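You operate a simulated robot arm through the tools that you are given. There is no shell and no other tool. Be economical: measure what you need, move in short steps, check, and stop when the job is done.

You are at the controls of a simulated two-armed robot. One attempt, no reset.

Task
Brush out the tile tray, load the green tile and carry the tray to the green outline.
Fine: hold the tray still while you brush; brush back; carry the tray by both grips. Set down upright: brush. What is to be rubbed or washed off counts as gone when no trace of it is left.

The check looks at the end state, three seconds after you hand in, the way a careful person would. Anything else that was tipped, shoved, dropped, spilled or broken makes it a failure.

Robot
Two 7-joint arms with two-finger parallel grippers on one trunk, on a base that drives. Base frame: it is fixed to the floor where the robot stands at the start and does not move with it; the origin is under the middle of the robot, x ahead of it, y to its left, z up; the surface under the hand at the start is at about z = 80. Units: cm, rad, N and s.
The left shoulder is at the start at [7, 16.3, 112], the right one opposite. With the tool pointing down near the work surface each hand reaches from about 40 to 88 cm from the robot's upright axis, wherever it stands, measured 20 degrees to its own side. Places, roughly: drum lid [75, -200, 100]; dust cap [75, -100, 100]; foam dauber [50, -125, 75]; green outline [50, -40, 80]; grit drum [75, -200, 75]; orange tile tray [50, 20, 80]; screen frame [75, -125, 75]; spare deck [75, -250, 75]; try block [50, -200, 75]. Payload 3.43 kg a hand.
Tool frame (each hand has its own): the origin (TCP) lies between the finger pads and is the grasp point; the fingertips stand 3.4 cm ahead of it; z points along the fingers, y is the line along which they close. Largest opening 12.8 cm; finger width 2.4, thickness 1.2; the body of the gripper, 4.8 by 13 cm, starts 9.6 cm behind the TCP.
Orientation is that of the tool frame in the base frame, as a unit quaternion [w, x, y, z]. With the fingers straight down and closing along the base's y, the tool's x points along the base's -x, its y along +y and its z along -z.

Tools
- The arms move only by the tool send_rows. It takes "left_plan", "right_plan" or both (then of equal length, played together; a hand with none holds still); each is a list of rows, each a list of 7 numbers: the turn, a rotation vector about the tool's x, y, z in rad, then the shift along the tool's x, y, z in cm, then the finger opening in cm, from 0 to 12.8. In form: [[rx, ry, rz, x, y, z, fingers], ...]. A call has 1 to 10 rows; each row shifts and turns the commanded pose from where the row before left it, along the tool's axes as they then stand. Each row takes 0.2 s and may step no farther than 5 cm and 0.15 rad from the row before; otherwise, or with a gripper value out of range, the whole call is refused. Where a pose cannot be reached the arm comes as near as it can. A force on the tool above 70 N (or 10 N above the force at the start of the call, whichever is more), or a blocked arm, ends the call early, and 0.2 s more pass. The fingers move at their own pace (about 15.3 cm/s each) and stop on an object; they squeeze with about 20 N. The grip force told is the motor's: it shows also when the fingers shut on nothing. Time passes only in rows, and 0.2 s behind the last, so rows that do not move let the fingers close. It gives the time, the measured TCP pose, the force on the tool (base axes), the opening and the grip force at its end, in the units of the frame above (readings bear some noise), with the torque about the TCP (base axes, N m) and any sound that the robot's microphone picked up.
- Cameras (640 x 400 px; columns grow to the right, rows downward): "scene" is now at [13.74, 0.33, 134.36]; the picture's right is [0.02, -1.00, 0.00], its down [-0.61, -0.01, -0.79] and it looks along [0.79, 0.02, -0.61] (base axes); focal length 214 px, centre (320, 200). "left" rides on the left gripper at [7.6, 1.1, -16] in its tool frame; the picture's right is [-0.15, 0.99, 0.00], its down [-0.88, -0.13, -0.46] and it looks along [-0.45, -0.07, 0.89] (tool axes); focal length 234 px, centre (320, 200). "right" rides on the right gripper at [7.6, -1.1, -16] in its tool frame; the picture's right is [0.15, 0.99, 0.00], its down [-0.88, 0.13, -0.46] and it looks along [-0.45, 0.07, 0.89] (tool axes); focal length 234 px, centre (320, 200).
- get_image(camera): a new picture of that camera. The clock stands still meanwhile.
- raise_lower(by): slides the trunk up (or, below 0, down) by that many cm; the arms and the scene camera ride with it, the base frame stays. It gives what a move gives, with no picture.
- steer(legs): drives the robot by 1 to 6 legs, each [ahead, left, turn to the left] in cm, cm and rad, along the robot's own axes; the way and the turn of a leg run together, so that a leg with both is an arc; at most 150 cm and 3.142 rad a leg. The arms and the cameras ride along, it lands a little off, and it stops where it bumps. It gives what a move gives.
- head_to(pan, tilt): turns the head with the scene camera to pan (to the left, within 1.501 rad either way) and tilt (down, from -0.506 to 1.204), counted from straight ahead of the robot. It gives what a move gives.
- probe_pixels(camera, pixels): for up to 12 pixels [column, row] of the newest picture of that camera ("zoom" is the newest enlarged one), the place [x, y, z] in the base frame of the surface seen there, good to about 0.2 cm. The clock stands still meanwhile.
- inspect(camera, box): a new picture of the part [left, top, right, bottom] of that camera's present view, enlarged. The clock stands still meanwhile.
- job_done(): hands the job in; it is judged then, once.

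Go step by step. Measure first, check grasps and placings, and put right what went wrong. The budget is 80 turns and 62 pictures, counting those below and the enlarged ones. Unless the task says otherwise, let go and move clear before handing in, and close with one line.

The tools are called as a command line: name --argument value ..., lists and objects as JSON in quotes. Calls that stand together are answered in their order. send_rows: Moves the arms, as the interface text tells. Its arguments: {"type":"object","properties":{"left_plan":{"type":"array","items":{"type":"array","items":{"type":"number"}}},"right_plan":{"type":"array","items":{"type":"array","items":{"type":"number"}}}},"required":[]} The other tools are called the same way: raise_lower (by) slides the trunk up or down; steer (legs) drives the base; head_to (pan, tilt) turns the head that bears the scene camera; get_image (camera) takes a picture; probe_pixels (camera, pixels) gives the place of the surface under pixels of a picture; inspect (camera, box) takes an enlarged picture of a part of a camera's view; job_done () hands the job in.

At the start:

```text
time_s: 0.0
left_tool_pos: [43.53, 29.1, 116.45]
left_tcp_rot: [0.0, 0.001, 1.0, 0.0]
left_ft_force: [0.3, 0.3, -0.1]
left_torque: [-0.03, 0.02, 0.0]
left_grip_width: 12.78
left_finger_force: 0.1
right_tool_pos: [50.8, -11.85, 110.71]
right_tcp_rot: [0.0, 0.0, 1.0, 0.0]
right_ft_force: [0.9, 0.4, 0.3]
right_torque: [0.0, -0.01, 0.0]
right_grip_width: 12.82
right_finger_force: 0.1
trunk travel left (down, up): [-60.0, 34.0]
robot x, y, heading: [-0.32, 0.21, 0.003]
head pan, tilt: [0.021, 0.658]
```

scene: 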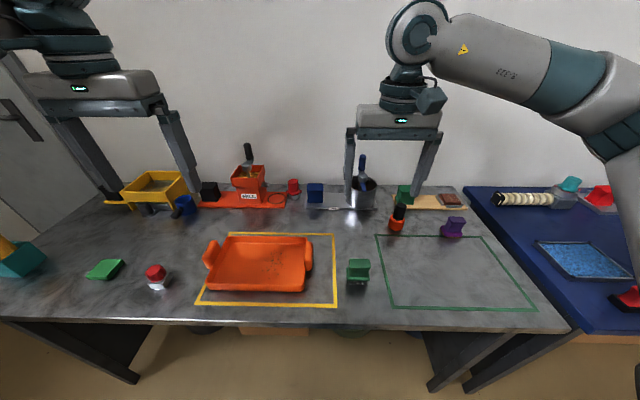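
right: 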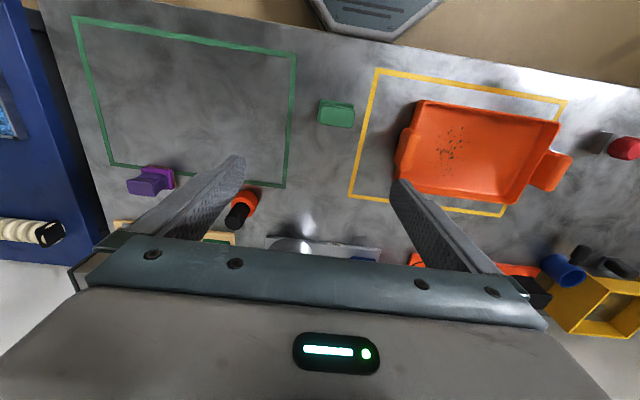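
left: 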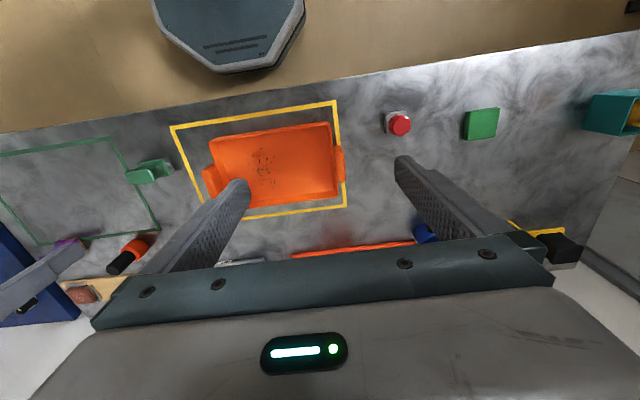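

The scene shows the orange tray (260,264) with dark crumbs, a green tile (105,270), and several candidate brush objects (397,217), (358,270), (453,227). I'll enlarge these.

inspect --camera "scene" --box '[330, 170, 490, 300]'

inspect --camera "scene" --box '[80, 140, 340, 310]'

```text
3.08 times, centred on (410, 235) of scene
```

zoom: 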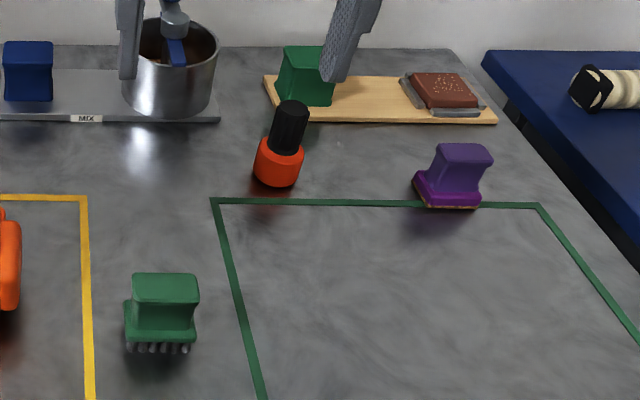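

```text
2.35 times, centred on (210, 225) of scene
```

zoom: 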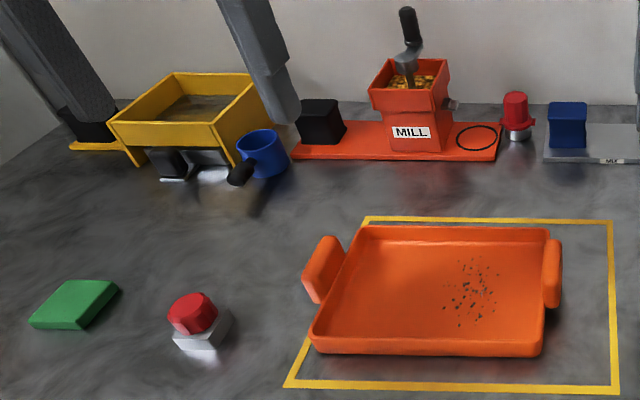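

The green block with bristles (358,270) is the brush; crumbs lie on the tray floor near (472,292) of the zoom. I'll measure the places.

probe_pixels --camera "zoom" --pixels '[[325, 250], [316, 285], [552, 250], [552, 285], [365, 229], [548, 232], [540, 350], [315, 345], [472, 292], [420, 290], [75, 290], [200, 312]]'

probe_pixels --camera "scene" --pixels '[[350, 261], [368, 261], [351, 267], [368, 268], [359, 276], [121, 262], [105, 261], [86, 277], [107, 279], [377, 237], [480, 237], [390, 307]]'

get_image --camera "right"

inspect --camera "right" --box '[300, 60, 600, 220]'

```text
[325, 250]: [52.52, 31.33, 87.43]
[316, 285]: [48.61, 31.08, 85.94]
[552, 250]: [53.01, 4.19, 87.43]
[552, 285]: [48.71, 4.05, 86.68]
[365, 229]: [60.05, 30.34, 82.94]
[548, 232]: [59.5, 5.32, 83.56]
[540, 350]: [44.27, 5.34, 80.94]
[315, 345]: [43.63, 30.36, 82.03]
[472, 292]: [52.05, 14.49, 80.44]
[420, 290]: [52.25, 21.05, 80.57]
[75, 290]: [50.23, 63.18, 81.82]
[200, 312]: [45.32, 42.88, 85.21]
```

```text
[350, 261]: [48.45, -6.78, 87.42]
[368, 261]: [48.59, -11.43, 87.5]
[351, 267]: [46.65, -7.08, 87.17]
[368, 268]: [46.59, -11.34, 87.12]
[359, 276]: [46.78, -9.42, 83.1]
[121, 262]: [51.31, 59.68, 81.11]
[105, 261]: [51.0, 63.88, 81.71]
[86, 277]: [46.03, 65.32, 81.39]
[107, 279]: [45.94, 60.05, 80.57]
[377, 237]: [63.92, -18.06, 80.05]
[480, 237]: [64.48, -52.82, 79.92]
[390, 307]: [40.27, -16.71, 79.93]
```

```text
56 pictures are left
```

right: 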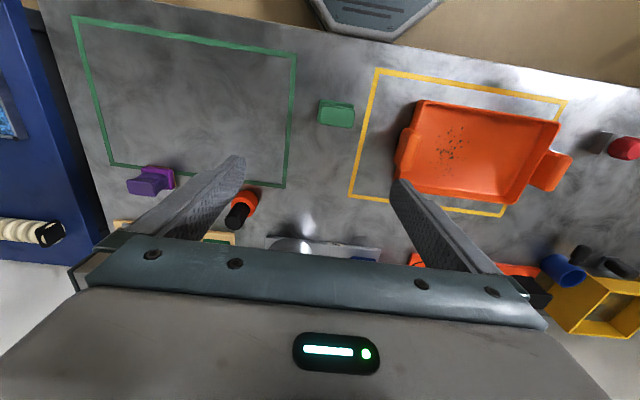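

```text
2.13 times, centred on (450, 140) of right
```

zoom: 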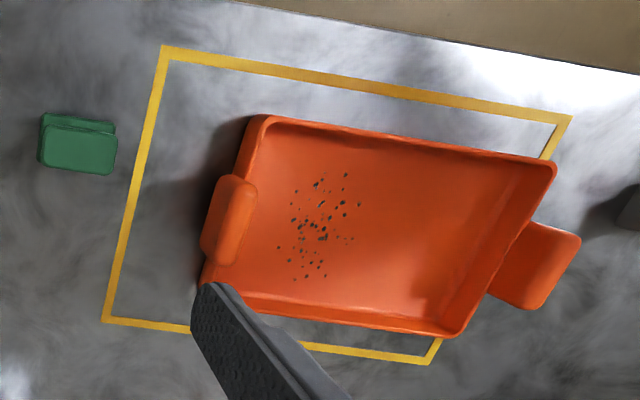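

Next I measure the grips, crumbs extents and brush in this zoomed right view.

probe_pixels --camera "zoom" --pixels '[[228, 178], [252, 185], [205, 250], [235, 262], [535, 225], [575, 240], [500, 290], [540, 305], [346, 174], [279, 247], [305, 278], [361, 205]]'

probe_pixels --camera "right" --pixels '[[320, 102], [353, 105], [351, 126], [321, 124], [417, 106], [556, 124], [505, 198], [402, 184], [440, 170], [470, 115], [540, 130], [500, 150]]'

inspect --camera "left" --box '[120, 80, 360, 230]'

```text
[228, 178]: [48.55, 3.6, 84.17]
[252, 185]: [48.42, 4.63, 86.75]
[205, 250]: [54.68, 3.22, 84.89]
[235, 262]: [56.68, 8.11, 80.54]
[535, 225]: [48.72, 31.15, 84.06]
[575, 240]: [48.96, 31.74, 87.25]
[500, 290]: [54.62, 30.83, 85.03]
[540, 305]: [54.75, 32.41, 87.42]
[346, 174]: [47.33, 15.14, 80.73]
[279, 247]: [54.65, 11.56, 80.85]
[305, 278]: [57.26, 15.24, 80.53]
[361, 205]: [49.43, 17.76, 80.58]
```

```text
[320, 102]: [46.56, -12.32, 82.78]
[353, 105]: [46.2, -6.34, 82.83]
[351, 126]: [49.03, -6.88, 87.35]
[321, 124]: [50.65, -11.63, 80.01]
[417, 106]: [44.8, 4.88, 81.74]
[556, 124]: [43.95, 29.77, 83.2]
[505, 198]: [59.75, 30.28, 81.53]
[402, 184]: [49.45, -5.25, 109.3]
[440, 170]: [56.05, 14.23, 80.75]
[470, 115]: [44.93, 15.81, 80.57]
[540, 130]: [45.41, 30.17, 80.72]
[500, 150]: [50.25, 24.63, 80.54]
```

```text
2.67 times, centred on (240, 155) of left
```

zoom: 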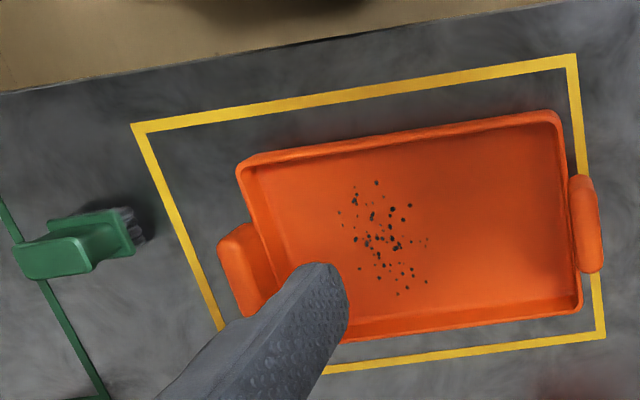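

The grips are thin upright plates centred near (51.8, 31.7) and (51.8, 3.9), z 83–87.4; the brush handle top is around (47.8, -9.2, 87.4). I'll bring the right hand above the brush and the left above the left grip, then look closer.

send_rows --left_plan '[[0, 0, 0, -2.07, 0.65, 4, 12.8], [0, 0, 0, -2.07, 0.65, 4, 8], [0, 0, 0, -2.07, 0.65, 4, 6], [0, 0, 0, -2.07, 0.65, 4, 6]]' --right_plan '[[0, 0, 0, 0.75, 0.66, 2.7, 12.8], [0, 0, 0, 0.75, 0.66, 2.7, 12.8], [0, 0, 0, 0.75, 0.66, 2.7, 12.8], [0, 0, 0, 0.75, 0.66, 2.7, 12.8]]'

get_image --camera "right"

get_image --camera "left"

inspect --camera "scene" --box '[180, 200, 400, 320]'

```text
time_s: 1.0
left_tool_pos: [52.06, 31.65, 99.83]
left_tcp_rot: [-0.001, -0.002, 1.0, 0.0]
left_ft_force: [-0.2, 0.1, -0.7]
left_torque: [-0.01, 0.06, -0.01]
left_grip_width: 6.0
left_finger_force: 0.1
right_tool_pos: [47.89, -9.12, 99.86]
right_tcp_rot: [-0.001, -0.001, 1.0, 0.0]
right_ft_force: [0.3, 0.3, -0.1]
right_torque: [0.0, 0.01, 0.0]
right_grip_width: 12.82
right_finger_force: 0.1
trunk travel left (down, up): [-60.0, 34.0]
robot x, y, heading: [0.01, 0.23, -0.003]
head pan, tilt: [0.021, 0.658]
```

```text
53 pictures are left
```

right: 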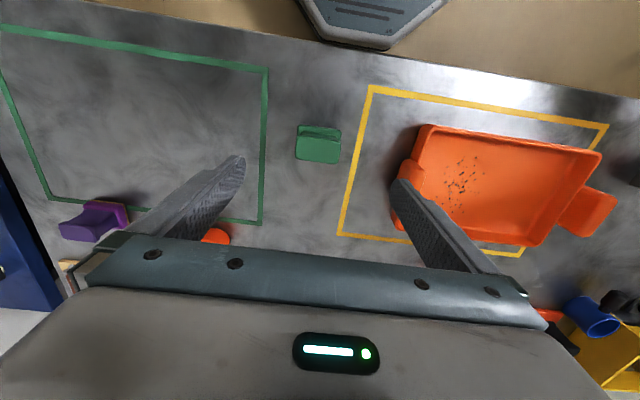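

```text
52 pictures are left
```

left: 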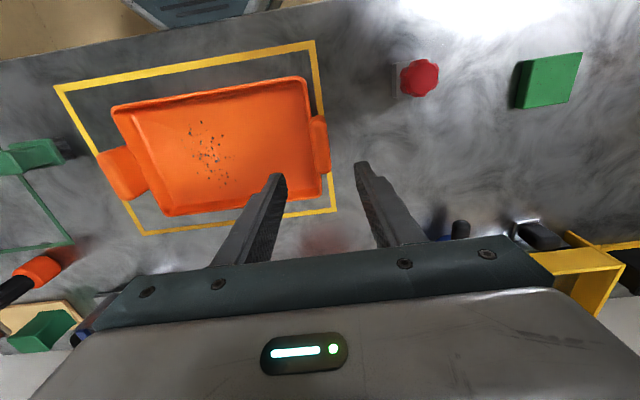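

```text
2.91 times, centred on (290, 260) of scene
```

zoom: 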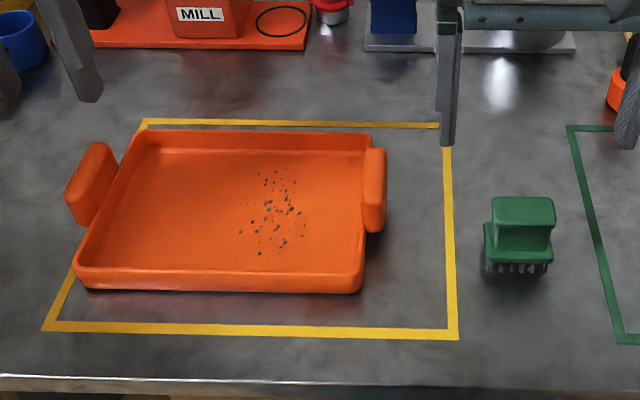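

Hands are above their targets. I'll measure the brush and grips from the new pictures.

probe_pixels --camera "right" --pixels '[[303, 128], [336, 130], [297, 142], [338, 145], [336, 160], [298, 157], [318, 134], [318, 150], [318, 162], [318, 126]]'

probe_pixels --camera "zoom" --pixels '[[524, 200], [524, 220], [524, 240], [524, 258], [95, 150], [110, 150], [75, 205], [95, 205], [368, 155], [382, 155], [370, 220], [383, 225]]'

probe_pixels --camera "left" --pixels '[[317, 118], [325, 122], [319, 168], [327, 168], [323, 145], [103, 155], [128, 150], [122, 195], [143, 187], [125, 172]]'

```text
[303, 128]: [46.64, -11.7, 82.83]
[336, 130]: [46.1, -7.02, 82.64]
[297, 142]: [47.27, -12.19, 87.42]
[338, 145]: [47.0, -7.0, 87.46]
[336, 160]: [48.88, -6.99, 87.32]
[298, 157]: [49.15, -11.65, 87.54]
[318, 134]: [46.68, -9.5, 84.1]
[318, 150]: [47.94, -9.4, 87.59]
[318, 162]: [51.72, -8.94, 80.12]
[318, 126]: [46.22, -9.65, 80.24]
```

```text
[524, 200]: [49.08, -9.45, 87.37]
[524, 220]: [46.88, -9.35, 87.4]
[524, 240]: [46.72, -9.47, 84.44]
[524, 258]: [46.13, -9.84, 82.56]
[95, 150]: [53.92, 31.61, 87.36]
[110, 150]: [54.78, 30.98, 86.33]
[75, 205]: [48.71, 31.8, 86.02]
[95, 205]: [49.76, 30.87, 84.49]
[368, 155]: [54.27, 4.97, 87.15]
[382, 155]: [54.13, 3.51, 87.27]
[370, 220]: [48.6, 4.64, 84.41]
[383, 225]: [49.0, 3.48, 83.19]
```

```text
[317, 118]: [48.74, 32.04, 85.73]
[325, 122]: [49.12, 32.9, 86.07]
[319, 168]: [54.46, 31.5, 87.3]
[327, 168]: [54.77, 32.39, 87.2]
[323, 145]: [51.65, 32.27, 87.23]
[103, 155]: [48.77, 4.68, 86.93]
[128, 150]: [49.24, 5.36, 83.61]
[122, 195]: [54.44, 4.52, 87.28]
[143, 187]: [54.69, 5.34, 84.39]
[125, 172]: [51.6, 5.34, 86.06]
```

Left grip is centred at (51.7, 31.95), top 87.3; brush handle centred at (48.0, -9.45), top 87.5 with the head below 83.5. I'll descend both hands (tips ending at about 83.9) without closing yet.

send_rows --left_plan '[[0, 0, 0, 0.1, 0.1, 4.1, 6], [0, 0, 0, 0.1, 0.1, 4.1, 6], [0, 0, 0, 0.1, 0.1, 4.1, 6], [0, 0, 0, 0, 0, 0, 6]]' --right_plan '[[0, 0, 0, -0.05, -0.15, 4.1, 10], [0, 0, 0, -0.05, -0.15, 4.1, 10], [0, 0, 0, 0, 0, 4.2, 10], [0, 0, 0, 0, 0, 0, 10]]'

inspect --camera "scene" --box '[180, 180, 400, 320]'

```text
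time_s: 2.0
left_tool_pos: [51.38, 31.65, 87.8]
left_tcp_rot: [0.0, -0.001, 1.0, -0.001]
left_ft_force: [0.1, -0.4, -0.7]
left_torque: [0.01, 0.0, 0.01]
left_grip_width: 5.98
left_finger_force: 0.0
right_tool_pos: [47.76, -9.2, 87.43]
right_tcp_rot: [0.001, 0.0, 1.0, 0.0]
right_ft_force: [1.0, -0.7, 0.7]
right_torque: [-0.03, 0.03, -0.01]
right_grip_width: 9.97
right_finger_force: 0.1
trunk travel left (down, up): [-60.0, 34.0]
robot x, y, heading: [-0.18, -0.08, -0.002]
head pan, tilt: [0.021, 0.658]
```

```text
2.86 times, centred on (290, 250) of scene
```

zoom: 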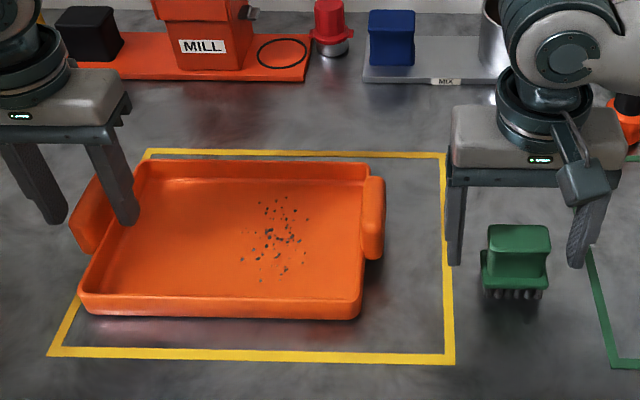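

Both straddle as planned. I apply small corrections and close.

send_rows --left_plan '[[0, 0, 0, -0.2, 0.25, 0.3, 6], [0, 0, 0, 0, 0, 0, 3.2], [0, 0, 0, 0, 0, 0, 0.5], [0, 0, 0, 0, 0, 0, 0.5], [0, 0, 0, 0, 0, 0, 0.5]]' --right_plan '[[0, 0, 0, -0.15, -0.25, 0, 10], [0, 0, 0, 0, 0, 0, 6.5], [0, 0, 0, 0, 0, 0, 3], [0, 0, 0, 0, 0, 0, 3], [0, 0, 0, 0, 0, 0, 3]]'

inspect --camera "scene" --box '[180, 180, 400, 320]'

```text
time_s: 3.2
left_tool_pos: [51.52, 32.07, 87.55]
left_tcp_rot: [0.0, -0.001, 1.0, 0.001]
left_ft_force: [-0.9, 0.6, 0.5]
left_torque: [0.05, -0.16, -0.02]
left_grip_width: 2.16
left_finger_force: 19.9
right_tool_pos: [48.01, -9.54, 87.48]
right_tcp_rot: [0.0, 0.0, 1.0, 0.0]
right_ft_force: [-0.1, 0.0, -0.4]
right_torque: [0.02, -0.03, 0.03]
right_grip_width: 5.53
right_finger_force: 20.2
trunk travel left (down, up): [-60.0, 34.0]
robot x, y, heading: [0.02, -0.12, -0.002]
head pan, tilt: [0.021, 0.658]
```

```text
2.86 times, centred on (290, 250) of scene
```

zoom: 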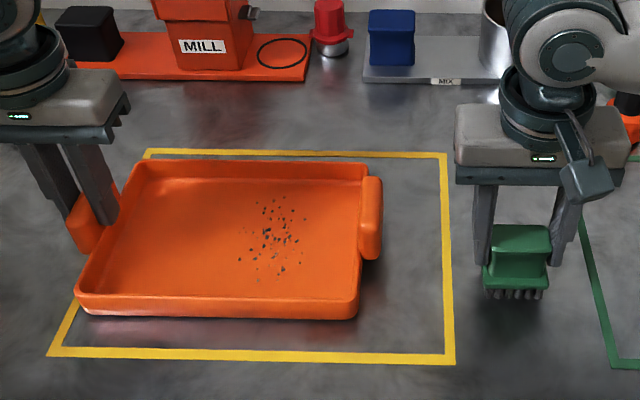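

Both grips are firm (2.16 and 5.53 cm, 20 N). I lift the brush and carry it above the crumbs at (48.5, 13).

send_rows --right_plan '[[0, 0, 0, 0, 0, -4, 3], [0, 0, 0, 0, 0, -4, 3], [0, 0, 0, 0, 1, -2, 3], [0, 0, 0, -0.1, 4.3, 0, 3], [0, 0, 0, -0.1, 4.3, 0, 3], [0, 0, 0, -0.1, 4.3, 0, 3], [0, 0, 0, -0.1, 4.3, 0, 3], [0, 0, 0, 0, 4.3, 0, 3], [0, 0, 0, 0, 0, 0, 3]]'

get_image --camera "scene"

```text
time_s: 5.2
left_tool_pos: [51.7, 31.89, 87.49]
left_tcp_rot: [0.001, 0.0, 1.0, 0.0]
left_ft_force: [0.9, -0.3, 1.6]
left_torque: [0.17, -0.29, -0.02]
left_grip_width: 2.17
left_finger_force: 20.1
right_tool_pos: [48.45, 12.7, 97.32]
right_tcp_rot: [-0.001, 0.0, 1.0, 0.001]
right_ft_force: [0.0, 0.7, -0.6]
right_torque: [0.03, 0.01, 0.01]
right_grip_width: 5.52
right_finger_force: 19.7
trunk travel left (down, up): [-60.0, 34.0]
robot x, y, heading: [0.25, -0.1, 0.001]
head pan, tilt: [0.021, 0.658]
```

```text
48 pictures are left
```

scene: 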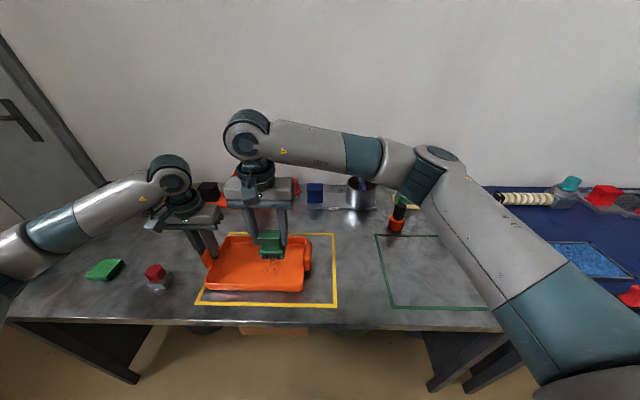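

Brush hangs over the crumbs. I lower until it just touches the tray floor.

send_rows --right_plan '[[0, 0, 0, 0, 0, 4, 3], [0, 0, 0, 0, 0, 4, 3], [0, 0, 0, 0, 0, 1, 3], [0, 0, 0, 0, 0, 0.4, 3], [0, 0, 0, 0, 0, 0.2, 3]]'

inspect --camera "scene" --box '[180, 180, 400, 320]'

```text
time_s: 6.4
left_tool_pos: [51.57, 31.99, 87.53]
left_tcp_rot: [-0.001, -0.001, 1.0, -0.001]
left_ft_force: [-1.2, -0.2, 1.4]
left_torque: [0.03, -0.08, -0.02]
left_grip_width: 2.16
left_finger_force: 19.5
right_tool_pos: [48.38, 12.9, 87.91]
right_tcp_rot: [0.0, 0.0, 1.0, -0.001]
right_ft_force: [-0.5, 0.8, -0.3]
right_torque: [0.0, -0.01, -0.03]
right_grip_width: 5.53
right_finger_force: 20.1
trunk travel left (down, up): [-60.0, 34.0]
robot x, y, heading: [0.02, -0.22, 0.001]
head pan, tilt: [0.021, 0.658]
```

```text
2.86 times, centred on (290, 250) of scene
```

zoom: 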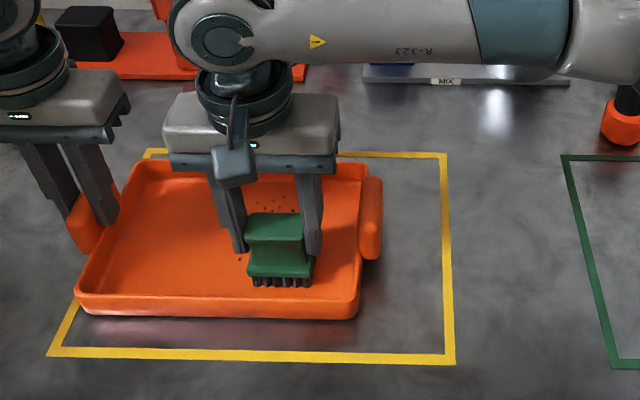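

No contact force yet; I lower a little more.

send_rows --right_plan '[[0, 0, 0, 0, 0, 0.2, 3], [0, 0, 0, 0, 0, 0, 3]]'

send_rows --right_plan '[[0, 0, 0, 0, 0, 0.2, 3], [0, 0, 0, 0, 0, 0, 3]]'

```text
time_s: 7.0
left_tool_pos: [51.56, 32.05, 87.55]
left_tcp_rot: [0.0, 0.0, 1.0, 0.0]
left_ft_force: [1.3, 1.2, -3.3]
left_torque: [0.1, -0.23, 0.11]
left_grip_width: 2.14
left_finger_force: 19.9
right_tool_pos: [48.31, 13.0, 87.93]
right_tcp_rot: [0.001, 0.0, 1.0, 0.001]
right_ft_force: [-1.4, -1.8, 15.2]
right_torque: [-0.05, 0.14, 0.03]
right_grip_width: 5.52
right_finger_force: 19.5
trunk travel left (down, up): [-60.0, 34.0]
robot x, y, heading: [0.41, -0.08, 0.0]
head pan, tilt: [0.021, 0.658]
```

```text
time_s: 7.6
left_tool_pos: [51.55, 32.05, 87.55]
left_tcp_rot: [0.0, 0.0, 1.0, -0.001]
left_ft_force: [0.3, -1.0, -3.1]
left_torque: [0.07, -0.15, 0.1]
left_grip_width: 2.17
left_finger_force: 19.8
right_tool_pos: [48.36, 12.78, 87.62]
right_tcp_rot: [0.001, 0.0, 1.0, 0.0]
right_ft_force: [2.0, 1.4, 15.2]
right_torque: [0.08, -0.11, 0.01]
right_grip_width: 5.52
right_finger_force: 20.0
trunk travel left (down, up): [-60.0, 34.0]
robot x, y, heading: [0.37, -0.15, 0.004]
head pan, tilt: [0.021, 0.658]
```

15 N of contact on the tray floor: good brushing pressure. I stroke forward along x.

send_rows --right_plan '[[0, 0, 0, -1.3, 0, 0, 3], [0, 0, 0, -1.3, 0, 0, 3], [0, 0, 0, -1.3, 0, 0, 3], [0, 0, 0, -1.3, 0, 0, 3], [0, 0, 0, -1.3, 0, 0, 3], [0, 0, 0, -1.3, 0, 0, 3]]'

inspect --camera "scene" --box '[180, 180, 400, 320]'

get_image --camera "left"

```text
time_s: 9.0
left_tool_pos: [51.51, 32.14, 87.56]
left_tcp_rot: [0.001, -0.001, 1.0, 0.0]
left_ft_force: [1.0, 0.2, -1.0]
left_torque: [0.12, 0.17, 0.15]
left_grip_width: 2.15
left_finger_force: 19.5
right_tool_pos: [56.19, 12.8, 87.34]
right_tcp_rot: [0.0, 0.0, 1.0, 0.0]
right_ft_force: [-2.3, -0.2, 4.7]
right_torque: [-0.04, 0.06, 0.01]
right_grip_width: 5.55
right_finger_force: 19.5
trunk travel left (down, up): [-60.0, 34.0]
robot x, y, heading: [0.09, 0.07, 0.001]
head pan, tilt: [0.021, 0.658]
```

```text
2.86 times, centred on (290, 250) of scene
```

zoom: 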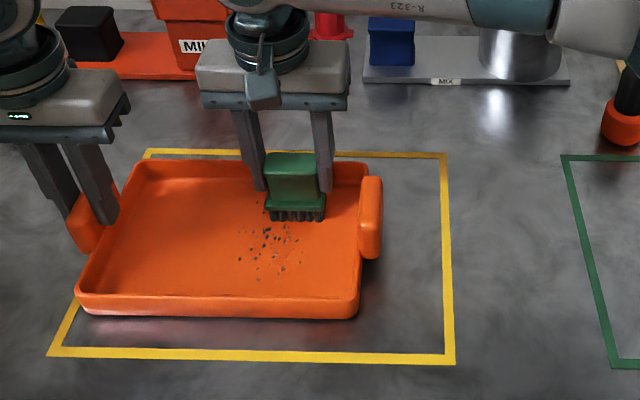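

```text
45 pictures are left
```

left: 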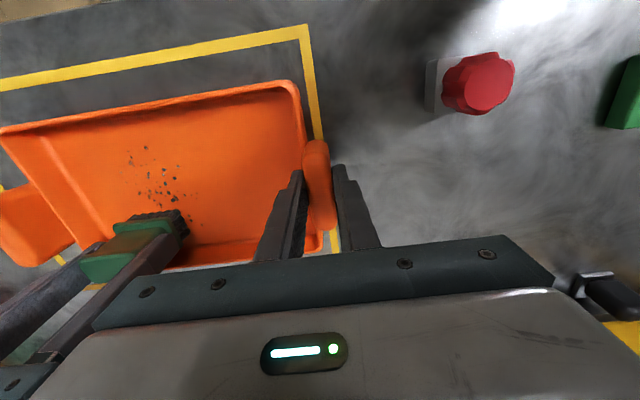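

Crumbs appear thinned but not gone, so it takes several passes. I go back and forth while shifting in y.

send_rows --right_plan '[[0, 0, 0, 1.6, 0.4, 0.1, 3], [0, 0, 0, 1.6, 0.4, 0, 3], [0, 0, 0, 1.6, 0.2, 0, 3], [0, 0, 0, 1.6, 0, 0, 3], [0, 0, 0, 1.6, 0, 0, 3], [0, 0, 0, -1.6, 0.6, 0, 3], [0, 0, 0, -1.6, 0.4, 0, 3], [0, 0, 0, -1.6, 0.4, 0, 3], [0, 0, 0, -1.6, 0.3, 0, 3], [0, 0, 0, -1.6, 0.3, 0, 3]]'

send_rows --right_plan '[[0, 0, 0, 1.6, 0, 0.1, 3], [0, 0, 0, 1.6, 0, 0, 3], [0, 0, 0, 1.6, 0, 0, 3], [0, 0, 0, 1.6, 0, 0, 3], [0, 0, 0, 1.6, 0, 0, 3], [0, 0, 0, -1.6, -0.4, 0, 3], [0, 0, 0, -1.6, -0.4, 0, 3], [0, 0, 0, -1.6, -0.3, 0, 3], [0, 0, 0, -1.6, -0.3, 0, 3], [0, 0, 0, -1.6, 0, 0, 3]]'

inspect --camera "scene" --box '[180, 180, 400, 320]'

inspect --camera "left" --box '[40, 80, 320, 260]'

```text
time_s: 11.2
left_tool_pos: [51.63, 32.04, 87.4]
left_tcp_rot: [0.0, -0.001, 1.0, -0.001]
left_ft_force: [0.4, 1.0, -0.5]
left_torque: [0.03, 0.2, 0.03]
left_grip_width: 2.17
left_finger_force: 20.5
right_tool_pos: [56.34, 15.67, 87.35]
right_tcp_rot: [0.0, 0.0, 1.0, 0.0]
right_ft_force: [-0.6, 0.6, 1.7]
right_torque: [-0.01, 0.04, 0.0]
right_grip_width: 5.52
right_finger_force: 20.6
trunk travel left (down, up): [-60.0, 34.0]
robot x, y, heading: [-0.06, -0.18, 0.001]
head pan, tilt: [0.021, 0.658]
```

```text
time_s: 13.4
left_tool_pos: [51.5, 32.03, 87.44]
left_tcp_rot: [0.001, 0.0, 1.0, 0.0]
left_ft_force: [4.0, 1.7, -6.7]
left_torque: [0.11, 0.1, 0.23]
left_grip_width: 2.16
left_finger_force: 20.0
right_tool_pos: [56.11, 14.21, 87.3]
right_tcp_rot: [0.0, 0.0, 1.0, -0.001]
right_ft_force: [-6.4, -2.0, 17.2]
right_torque: [0.12, 0.5, 0.12]
right_grip_width: 5.54
right_finger_force: 20.1
trunk travel left (down, up): [-60.0, 34.0]
robot x, y, heading: [-0.08, -0.11, 0.004]
head pan, tilt: [0.021, 0.658]
```

```text
2.86 times, centred on (290, 250) of scene
```

zoom: 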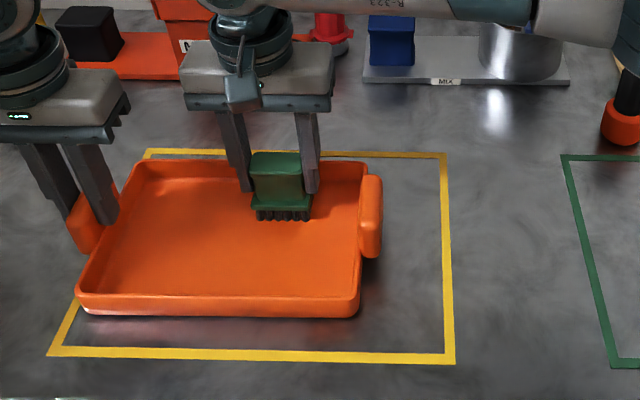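

```text
2.22 times, centred on (180, 170) of left
```

zoom: 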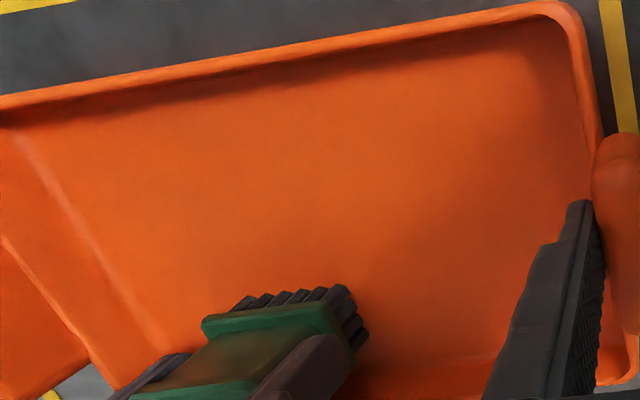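

The visible floor is clean. I do a final side-to-side at the far end, lift the brush and check beneath it.

send_rows --right_plan '[[0, 0, 0, 0, -1, 0, 3], [0, 0, 0, 0, -1.2, 0, 3], [0, 0, 0, 0, 1.3, 0, 3], [0, 0, 0, 0, 1.3, 0, 3], [0, 0, 0, 0, 1.3, 0, 3], [0, 0, 0, 1.5, 0, -0.2, 3], [0, 0, 0, 0, 0, -2, 3], [0, 0, 0, 0, 0, -4, 3], [0, 0, 0, 0, -3, -4, 3], [0, 0, 0, 0, -5, 0, 3]]'

send_rows --right_plan '[[0, 0, 0, 1, -5, 0, 3], [0, 0, 0, 1.2, -5, 0, 3], [0, 0, 0, 1.2, -5, 0, 3], [0, 0, 0, 1.2, -2.5, 0, 3], [0, 0, 0, 0, 0, 0, 3]]'

inspect --camera "scene" --box '[180, 180, 400, 320]'

inspect --camera "left" --box '[0, 80, 320, 270]'

```text
time_s: 15.6
left_tool_pos: [51.6, 32.0, 87.46]
left_tcp_rot: [0.001, 0.0, 1.0, 0.001]
left_ft_force: [-0.1, -1.5, 2.8]
left_torque: [0.11, -0.35, -0.17]
left_grip_width: 2.16
left_finger_force: 19.9
right_tool_pos: [54.79, 7.73, 97.29]
right_tcp_rot: [0.0, 0.0, 1.0, 0.001]
right_ft_force: [0.6, 0.1, -0.5]
right_torque: [0.03, 0.02, 0.0]
right_grip_width: 5.52
right_finger_force: 19.9
trunk travel left (down, up): [-60.0, 34.0]
robot x, y, heading: [0.3, 0.13, 0.004]
head pan, tilt: [0.021, 0.658]
```

```text
refused: row 1 steps farther than a row can; nothing moved
```

```text
2.86 times, centred on (290, 250) of scene
```

zoom: 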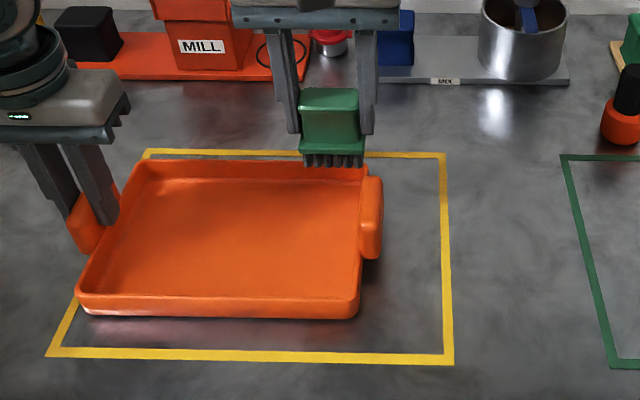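

```text
2.00 times, centred on (160, 175) of left
```

zoom: 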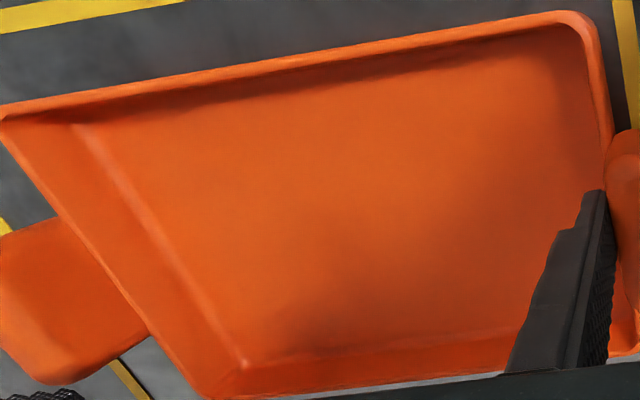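

The tray is spotless. I return the brush to its original spot (48.0, -9.5).

send_rows --right_plan '[[0, 0, 0, 1.36, -3.45, 0, 3], [0, 0, 0, 1.36, -3.45, 0, 3], [0, 0, 0, 1.36, -3.45, 0, 3], [0, 0, 0, 1.36, -3.45, 0, 3], [0, 0, 0, 1.36, -3.45, 0, 3], [0, 0, 0, 0, 0, 4, 3], [0, 0, 0, 0, 0, 4, 3], [0, 0, 0, 0, 0, 1.2, 3], [0, 0, 0, 0, 0, 0.3, 3], [0, 0, 0, 0, 0, 0, 3]]'

inspect --camera "scene" --box '[260, 180, 460, 320]'

```text
time_s: 17.8
left_tool_pos: [51.61, 32.04, 87.59]
left_tcp_rot: [0.0, 0.0, 1.0, 0.0]
left_ft_force: [1.2, 0.7, 2.2]
left_torque: [0.01, 0.15, 0.0]
left_grip_width: 2.17
left_finger_force: 19.3
right_tool_pos: [47.82, -9.28, 88.06]
right_tcp_rot: [0.0, 0.0, 1.0, 0.0]
right_ft_force: [0.5, -0.8, -0.5]
right_torque: [0.01, 0.01, 0.0]
right_grip_width: 5.53
right_finger_force: 19.8
trunk travel left (down, up): [-60.0, 34.0]
robot x, y, heading: [-0.19, -0.28, 0.002]
head pan, tilt: [0.021, 0.658]
```

```text
2.86 times, centred on (360, 250) of scene
```

zoom: 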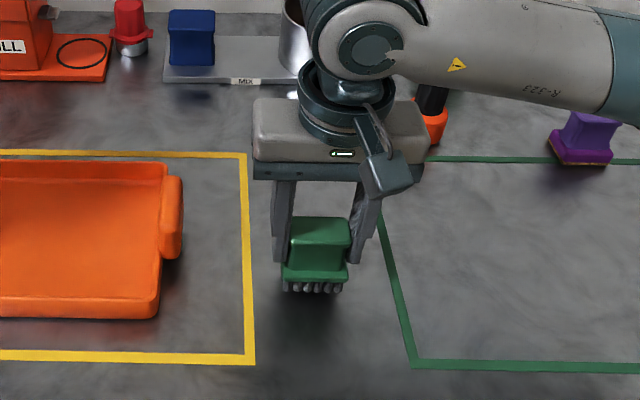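

send_rows --right_plan '[[0, 0, 0, 0, 0, 0.3, 3], [0, 0, 0, 0, 0, 0.15, 3], [0, 0, 0, 0, 0, 0, 3]]'

```text
time_s: 18.6
left_tool_pos: [51.62, 32.1, 87.44]
left_tcp_rot: [0.0, 0.0, 1.0, 0.0]
left_ft_force: [1.2, 1.3, 3.4]
left_torque: [0.08, 0.02, -0.01]
left_grip_width: 2.16
left_finger_force: 19.5
right_tool_pos: [47.93, -9.28, 87.62]
right_tcp_rot: [0.0, 0.0, 1.0, 0.0]
right_ft_force: [0.4, 0.0, -0.7]
right_torque: [-0.01, 0.01, 0.02]
right_grip_width: 5.51
right_finger_force: 20.3
trunk travel left (down, up): [-60.0, 34.0]
robot x, y, heading: [0.29, -0.12, -0.001]
head pan, tilt: [0.021, 0.658]
```

No contact yet; I lower by small steps until the force shows.

send_rows --right_plan '[[0, 0, 0, 0, 0, 0.15, 3], [0, 0, 0, 0, 0, 0.1, 3], [0, 0, 0, 0, 0, 0, 3]]'

```text
time_s: 19.4
left_tool_pos: [51.53, 32.07, 87.42]
left_tcp_rot: [-0.001, 0.0, 1.0, 0.0]
left_ft_force: [0.6, 0.7, 2.7]
left_torque: [0.01, -0.07, 0.0]
left_grip_width: 2.2
left_finger_force: 19.4
right_tool_pos: [47.98, -9.29, 87.27]
right_tcp_rot: [0.0, -0.001, 1.0, 0.0]
right_ft_force: [-0.8, 0.0, -0.2]
right_torque: [-0.03, -0.02, -0.02]
right_grip_width: 5.52
right_finger_force: 20.7
trunk travel left (down, up): [-60.0, 34.0]
robot x, y, heading: [0.44, 0.34, 0.002]
head pan, tilt: [0.021, 0.658]
```

send_rows --right_plan '[[0, 0, 0, 0, 0, 0.15, 3], [0, 0, 0, 0, 0, 0, 3]]'

send_rows --right_plan '[[0, 0, 0, 0, 0, 0.15, 3], [0, 0, 0, 0, 0, 0, 3]]'

inspect --camera "scene" --box '[320, 230, 400, 300]'

```text
time_s: 20.0
left_tool_pos: [51.6, 32.0, 87.56]
left_tcp_rot: [0.0, 0.0, 1.0, 0.0]
left_ft_force: [2.2, 0.4, 2.5]
left_torque: [0.01, -0.09, 0.01]
left_grip_width: 2.17
left_finger_force: 19.8
right_tool_pos: [47.84, -9.16, 87.03]
right_tcp_rot: [0.0, 0.0, 1.0, 0.0]
right_ft_force: [0.5, 0.2, -0.5]
right_torque: [0.0, 0.02, -0.01]
right_grip_width: 5.52
right_finger_force: 20.1
trunk travel left (down, up): [-60.0, 34.0]
robot x, y, heading: [-0.07, 0.28, 0.003]
head pan, tilt: [0.021, 0.658]
```

```text
time_s: 20.6
left_tool_pos: [51.53, 32.07, 87.68]
left_tcp_rot: [-0.001, 0.0, 1.0, 0.0]
left_ft_force: [0.0, 0.8, 3.4]
left_torque: [0.03, -0.06, 0.03]
left_grip_width: 2.19
left_finger_force: 19.6
right_tool_pos: [47.93, -9.1, 86.83]
right_tcp_rot: [0.0, 0.0, 1.0, 0.0]
right_ft_force: [0.8, 0.0, -0.2]
right_torque: [0.0, -0.01, -0.01]
right_grip_width: 5.54
right_finger_force: 20.1
trunk travel left (down, up): [-60.0, 34.0]
robot x, y, heading: [0.04, 0.32, -0.005]
head pan, tilt: [0.021, 0.658]
```

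```text
5.71 times, centred on (360, 265) of scene
```

zoom: 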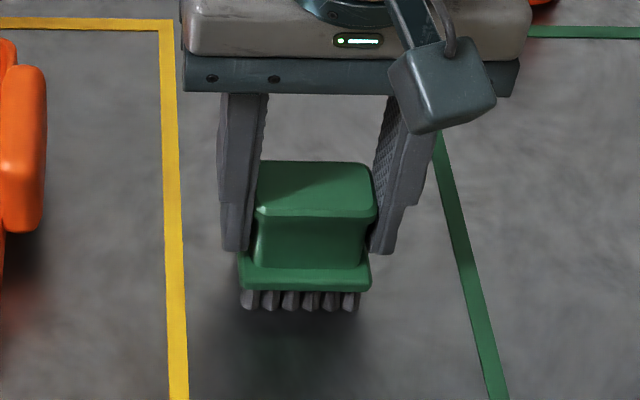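

probe_pixels --camera "zoom" --pixels '[[310, 185], [310, 205], [340, 285], [260, 285], [300, 340]]'

send_rows --right_plan '[[0, 0, 0, 0, 0, 0.12, 3], [0, 0, 0, 0, 0, 0, 3]]'

send_rows --right_plan '[[0, 0, 0, 0, 0, 0.12, 3], [0, 0, 0, 0, 0, 0, 3]]'

```text
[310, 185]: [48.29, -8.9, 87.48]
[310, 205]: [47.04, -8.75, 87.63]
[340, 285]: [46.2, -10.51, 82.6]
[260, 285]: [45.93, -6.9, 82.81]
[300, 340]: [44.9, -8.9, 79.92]
```

```text
time_s: 21.2
left_tool_pos: [51.49, 32.03, 87.58]
left_tcp_rot: [0.0, 0.0, 1.0, -0.001]
left_ft_force: [1.0, -0.1, 2.8]
left_torque: [0.05, -0.03, 0.01]
left_grip_width: 2.13
left_finger_force: 19.7
right_tool_pos: [47.98, -9.03, 86.72]
right_tcp_rot: [0.0, 0.0, 1.0, 0.0]
right_ft_force: [0.1, -0.7, 0.4]
right_torque: [-0.05, -0.06, 0.04]
right_grip_width: 5.52
right_finger_force: 20.0
trunk travel left (down, up): [-60.0, 34.0]
robot x, y, heading: [-0.27, 0.28, -0.0]
head pan, tilt: [0.021, 0.658]
```

```text
time_s: 21.8
left_tool_pos: [51.57, 32.04, 87.38]
left_tcp_rot: [-0.001, 0.0, 1.0, 0.0]
left_ft_force: [-0.4, -0.2, 0.0]
left_torque: [0.09, -0.07, 0.0]
left_grip_width: 2.18
left_finger_force: 19.6
right_tool_pos: [47.95, -9.1, 86.71]
right_tcp_rot: [0.001, -0.001, 1.0, 0.0]
right_ft_force: [1.3, -0.1, 12.3]
right_torque: [-0.11, -0.06, 0.03]
right_grip_width: 5.54
right_finger_force: 19.3
trunk travel left (down, up): [-60.0, 34.0]
robot x, y, heading: [0.05, 0.02, 0.001]
head pan, tilt: [0.021, 0.658]
```

12 N: the brush stands on the table. I release both hands and rise.

send_rows --left_plan '[[0, 0, 0, 0, 0, 0, 4.5], [0, 0, 0, 0, 0, 0, 5.5], [0, 0, 0, 0, 0, -3, 6], [0, 0, 0, 0, 0, -5, 6], [0, 0, 0, 0, 0, -5, 6]]' --right_plan '[[0, 0, 0, 0, 0, 0, 8], [0, 0, 0, 0, 0, 0, 10], [0, 0, 0, 0, 0, -3, 10], [0, 0, 0, 0, 0, -5, 10], [0, 0, 0, 0, 0, -5, 10]]'

send_rows --left_plan '[[0, 0, 0, 0.3, 4.5, -1, 8], [0, 0, 0, 0.3, 4.5, 0, 8], [0, 0, 0, 0.3, 4.5, 0, 8], [0, 0, 0, 0.3, 4.5, 0, 9], [0, 0, 0, 0.3, 4.5, 0, 9], [0, 0, 0, 0.4, 4.5, 0, 9], [0, 0, 0, 0.4, 3, 0, 9], [0, 0, 0, 0, 0, 0, 9]]'

get_image --camera "left"

get_image --camera "scene"

```text
time_s: 23.0
left_tool_pos: [51.48, 31.87, 101.05]
left_tcp_rot: [0.001, -0.002, 1.0, 0.0]
left_ft_force: [-0.1, -0.5, -0.5]
left_torque: [0.0, -0.04, 0.01]
left_grip_width: 6.02
left_finger_force: 0.0
right_tool_pos: [47.89, -9.18, 99.69]
right_tcp_rot: [0.0, 0.0, 1.0, 0.0]
right_ft_force: [0.6, 0.2, 0.3]
right_torque: [0.03, 0.02, -0.01]
right_grip_width: 10.01
right_finger_force: 0.1
trunk travel left (down, up): [-60.0, 34.0]
robot x, y, heading: [0.02, 0.09, -0.001]
head pan, tilt: [0.021, 0.658]
```

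```text
time_s: 24.8
left_tool_pos: [49.31, 62.05, 101.71]
left_tcp_rot: [0.0, 0.0, 1.0, 0.0]
left_ft_force: [2.0, -0.7, -0.2]
left_torque: [0.01, 0.0, 0.0]
left_grip_width: 9.0
left_finger_force: 0.0
right_tool_pos: [48.07, -9.07, 99.63]
right_tcp_rot: [0.0, 0.0, 1.0, 0.0]
right_ft_force: [0.0, -0.2, -0.4]
right_torque: [-0.02, 0.0, -0.03]
right_grip_width: 10.0
right_finger_force: 0.1
trunk travel left (down, up): [-60.0, 34.0]
robot x, y, heading: [-0.43, 0.04, -0.001]
head pan, tilt: [0.021, 0.658]
```

```text
38 pictures are left
```

left: 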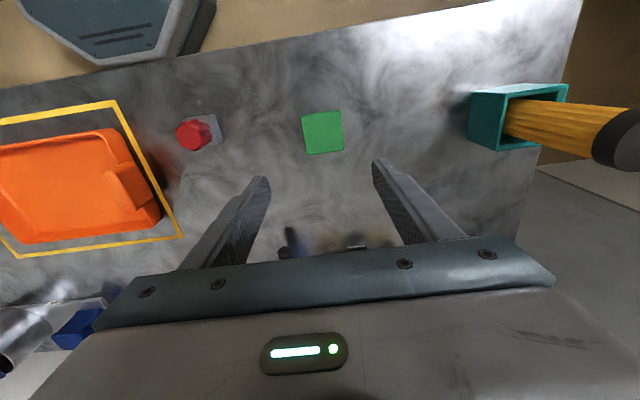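

```text
37 pictures are left
```

scene: 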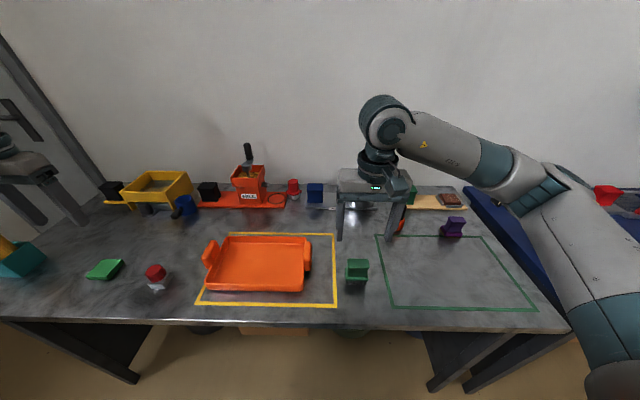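

Brush stands upright (358,270). Now the tile's corners in the left view.

probe_pixels --camera "left" --pixels '[[303, 117], [338, 112], [342, 147], [308, 152], [323, 132], [321, 114], [325, 150], [305, 134], [341, 130]]'

inspect --camera "left" --box '[260, 80, 400, 180]'

```text
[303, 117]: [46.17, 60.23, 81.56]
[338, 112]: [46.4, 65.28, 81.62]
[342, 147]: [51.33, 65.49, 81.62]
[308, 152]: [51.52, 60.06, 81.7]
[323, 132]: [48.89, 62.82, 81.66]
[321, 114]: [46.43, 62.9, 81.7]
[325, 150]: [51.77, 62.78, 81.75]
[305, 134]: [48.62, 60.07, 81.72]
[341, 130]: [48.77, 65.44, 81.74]
```

```text
4.00 times, centred on (330, 130) of left
```

zoom: 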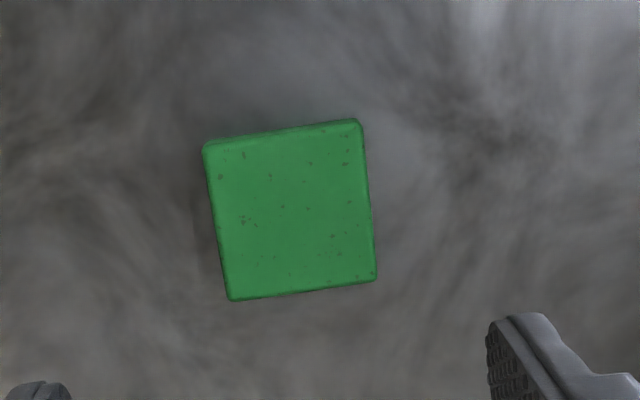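

Tile is axis-aligned, 5.4 cm square, centre (48.9, 62.8), top 81.7. I descend with tips to ~80.4 and grasp.

send_rows --left_plan '[[0, 0, 0, 0.1, 0.3, 4.4, 9], [0, 0, 0, 0.1, 0.3, 4.4, 9], [0, 0, 0, 0, 0.15, 4.4, 9], [0, 0, 0, 0, 0, 4.3, 9], [0, 0, 0, 0, 0, 0.3, 9], [0, 0, 0, 0, 0, 0, 9]]'

send_rows --left_plan '[[0, 0, 0, 0, 0, 0, 6], [0, 0, 0, 0, 0, 0, 3], [0, 0, 0, 0, 0, 0, 3], [0, 0, 0, 0, 0, 0, 3]]'

get_image --camera "left"

```text
time_s: 26.2
left_tool_pos: [48.96, 63.07, 83.74]
left_tcp_rot: [0.0, 0.0, 1.0, -0.001]
left_ft_force: [0.2, -0.2, -0.4]
left_torque: [0.01, 0.03, 0.0]
left_grip_width: 9.02
left_finger_force: 0.0
right_tool_pos: [47.9, -9.03, 99.83]
right_tcp_rot: [0.0, 0.0, 1.0, -0.001]
right_ft_force: [0.0, -0.2, 0.2]
right_torque: [0.02, 0.0, 0.0]
right_grip_width: 10.01
right_finger_force: 0.0
trunk travel left (down, up): [-60.0, 34.0]
robot x, y, heading: [-0.21, -0.27, -0.002]
head pan, tilt: [0.021, 0.658]
```

```text
time_s: 27.2
left_tool_pos: [49.03, 63.03, 83.85]
left_tcp_rot: [-0.001, 0.001, 1.0, 0.0]
left_ft_force: [0.5, -0.1, -0.2]
left_torque: [-0.06, -0.05, 0.01]
left_grip_width: 5.94
left_finger_force: 19.5
right_tool_pos: [47.86, -9.19, 99.78]
right_tcp_rot: [0.0, 0.0, 1.0, 0.0]
right_ft_force: [0.4, 0.1, 0.1]
right_torque: [0.0, 0.01, -0.05]
right_grip_width: 10.01
right_finger_force: 0.1
trunk travel left (down, up): [-60.0, 34.0]
robot x, y, heading: [0.44, -0.16, -0.002]
head pan, tilt: [0.021, 0.658]
```

```text
35 pictures are left
```

left: 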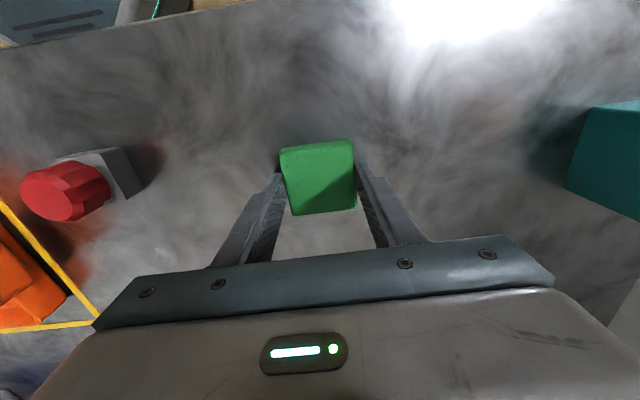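

Tile is held (5.94 cm, 20 N). Lift and carry over the tray centre.

send_rows --left_plan '[[0, 0, 0, 0, 0, -2, 3], [0, 0, 0, 0, 0, -4, 3], [0, 0, 0, 0, 0, -4, 3], [0, 0, 0, 0, 0, -4, 3]]'

send_rows --left_plan '[[0, 0, 0, -0.28, -4.48, 0, 3], [0, 0, 0, -0.28, -4.48, 0, 3], [0, 0, 0, -0.28, -4.48, 0, 3], [0, 0, 0, -0.28, -4.48, 0, 3], [0, 0, 0, -0.28, -4.48, 0, 3], [0, 0, 0, -0.28, -4.48, 0, 3], [0, 0, 0, -0.28, -4.48, 0, 3], [0, 0, 0, -0.28, -4.48, 0, 3], [0, 0, 0, -0.28, -4.48, 0, 3], [0, 0, 0, -0.28, -4.48, 0, 3]]'

get_image --camera "scene"

```text
time_s: 28.2
left_tool_pos: [48.83, 63.13, 97.96]
left_tcp_rot: [0.001, -0.001, 1.0, 0.0]
left_ft_force: [-0.8, 0.6, -1.9]
left_torque: [-0.03, -0.02, 0.01]
left_grip_width: 5.95
left_finger_force: 19.6
right_tool_pos: [48.03, -9.26, 99.81]
right_tcp_rot: [0.0, 0.0, 1.0, 0.0]
right_ft_force: [1.1, -0.4, -0.4]
right_torque: [0.0, -0.01, -0.02]
right_grip_width: 10.02
right_finger_force: 0.0
trunk travel left (down, up): [-60.0, 34.0]
robot x, y, heading: [-0.04, 0.04, -0.001]
head pan, tilt: [0.021, 0.658]
```

```text
time_s: 30.4
left_tool_pos: [51.52, 18.18, 98.01]
left_tcp_rot: [0.0, -0.001, 1.0, 0.0]
left_ft_force: [-0.2, 0.2, -0.8]
left_torque: [0.03, 0.02, 0.04]
left_grip_width: 5.98
left_finger_force: 20.1
right_tool_pos: [47.99, -9.27, 99.65]
right_tcp_rot: [-0.002, -0.001, 1.0, 0.002]
right_ft_force: [0.8, 0.0, 0.1]
right_torque: [0.01, 0.03, 0.02]
right_grip_width: 10.01
right_finger_force: 0.1
trunk travel left (down, up): [-60.0, 34.0]
robot x, y, heading: [0.2, 0.32, 0.004]
head pan, tilt: [0.021, 0.658]
```

```text
34 pictures are left
```

scene: 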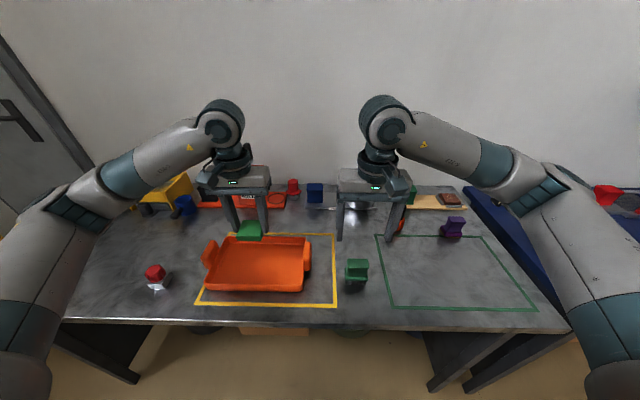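

Over the tray centre. Lowering the tile to just above the tray floor (TCP ≈ 84.6).

send_rows --left_plan '[[0, 0, 0, 0, 0, 4, 3], [0, 0, 0, 0, 0, 4, 3], [0, 0, 0, 0, 0, 4, 3], [0, 0, 0, 0, 0, 1.2, 3], [0, 0, 0, 0, 0, 0, 3]]'

send_rows --left_plan '[[0, 0, 0, 0, 0, 0.2, 3], [0, 0, 0, 0, 0, 0, 3]]'

inspect --camera "scene" --box '[180, 180, 400, 320]'

```text
time_s: 31.6
left_tool_pos: [51.77, 18.17, 84.77]
left_tcp_rot: [0.0, -0.001, 1.0, -0.001]
left_ft_force: [-0.5, -1.2, -1.2]
left_torque: [0.03, 0.02, 0.02]
left_grip_width: 5.97
left_finger_force: 19.8
right_tool_pos: [47.95, -9.11, 99.73]
right_tcp_rot: [0.0, 0.0, 1.0, 0.0]
right_ft_force: [-1.0, 0.2, -0.8]
right_torque: [0.03, 0.03, 0.01]
right_grip_width: 10.0
right_finger_force: 0.1
trunk travel left (down, up): [-60.0, 34.0]
robot x, y, heading: [0.21, 0.59, 0.002]
head pan, tilt: [0.021, 0.658]
```

```text
time_s: 32.2
left_tool_pos: [51.78, 18.18, 84.71]
left_tcp_rot: [0.0, -0.001, 1.0, 0.0]
left_ft_force: [0.1, -0.5, -0.8]
left_torque: [-0.01, 0.01, -0.03]
left_grip_width: 5.94
left_finger_force: 19.6
right_tool_pos: [47.95, -9.07, 99.64]
right_tcp_rot: [0.0, 0.001, 1.0, 0.0]
right_ft_force: [1.1, -0.2, -1.0]
right_torque: [-0.01, -0.01, 0.05]
right_grip_width: 10.01
right_finger_force: 0.0
trunk travel left (down, up): [-60.0, 34.0]
robot x, y, heading: [0.3, 0.26, 0.001]
head pan, tilt: [0.021, 0.658]
```

```text
2.86 times, centred on (290, 250) of scene
```

zoom: 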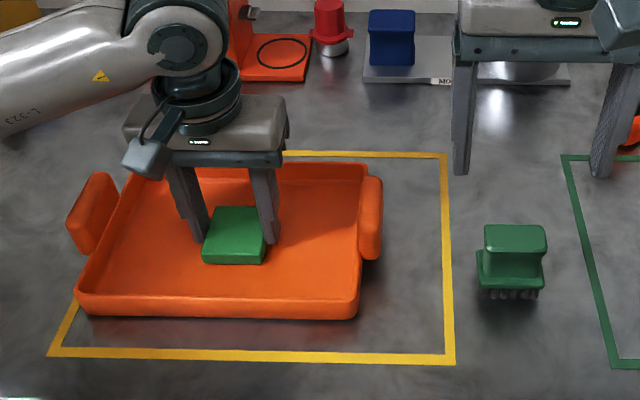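

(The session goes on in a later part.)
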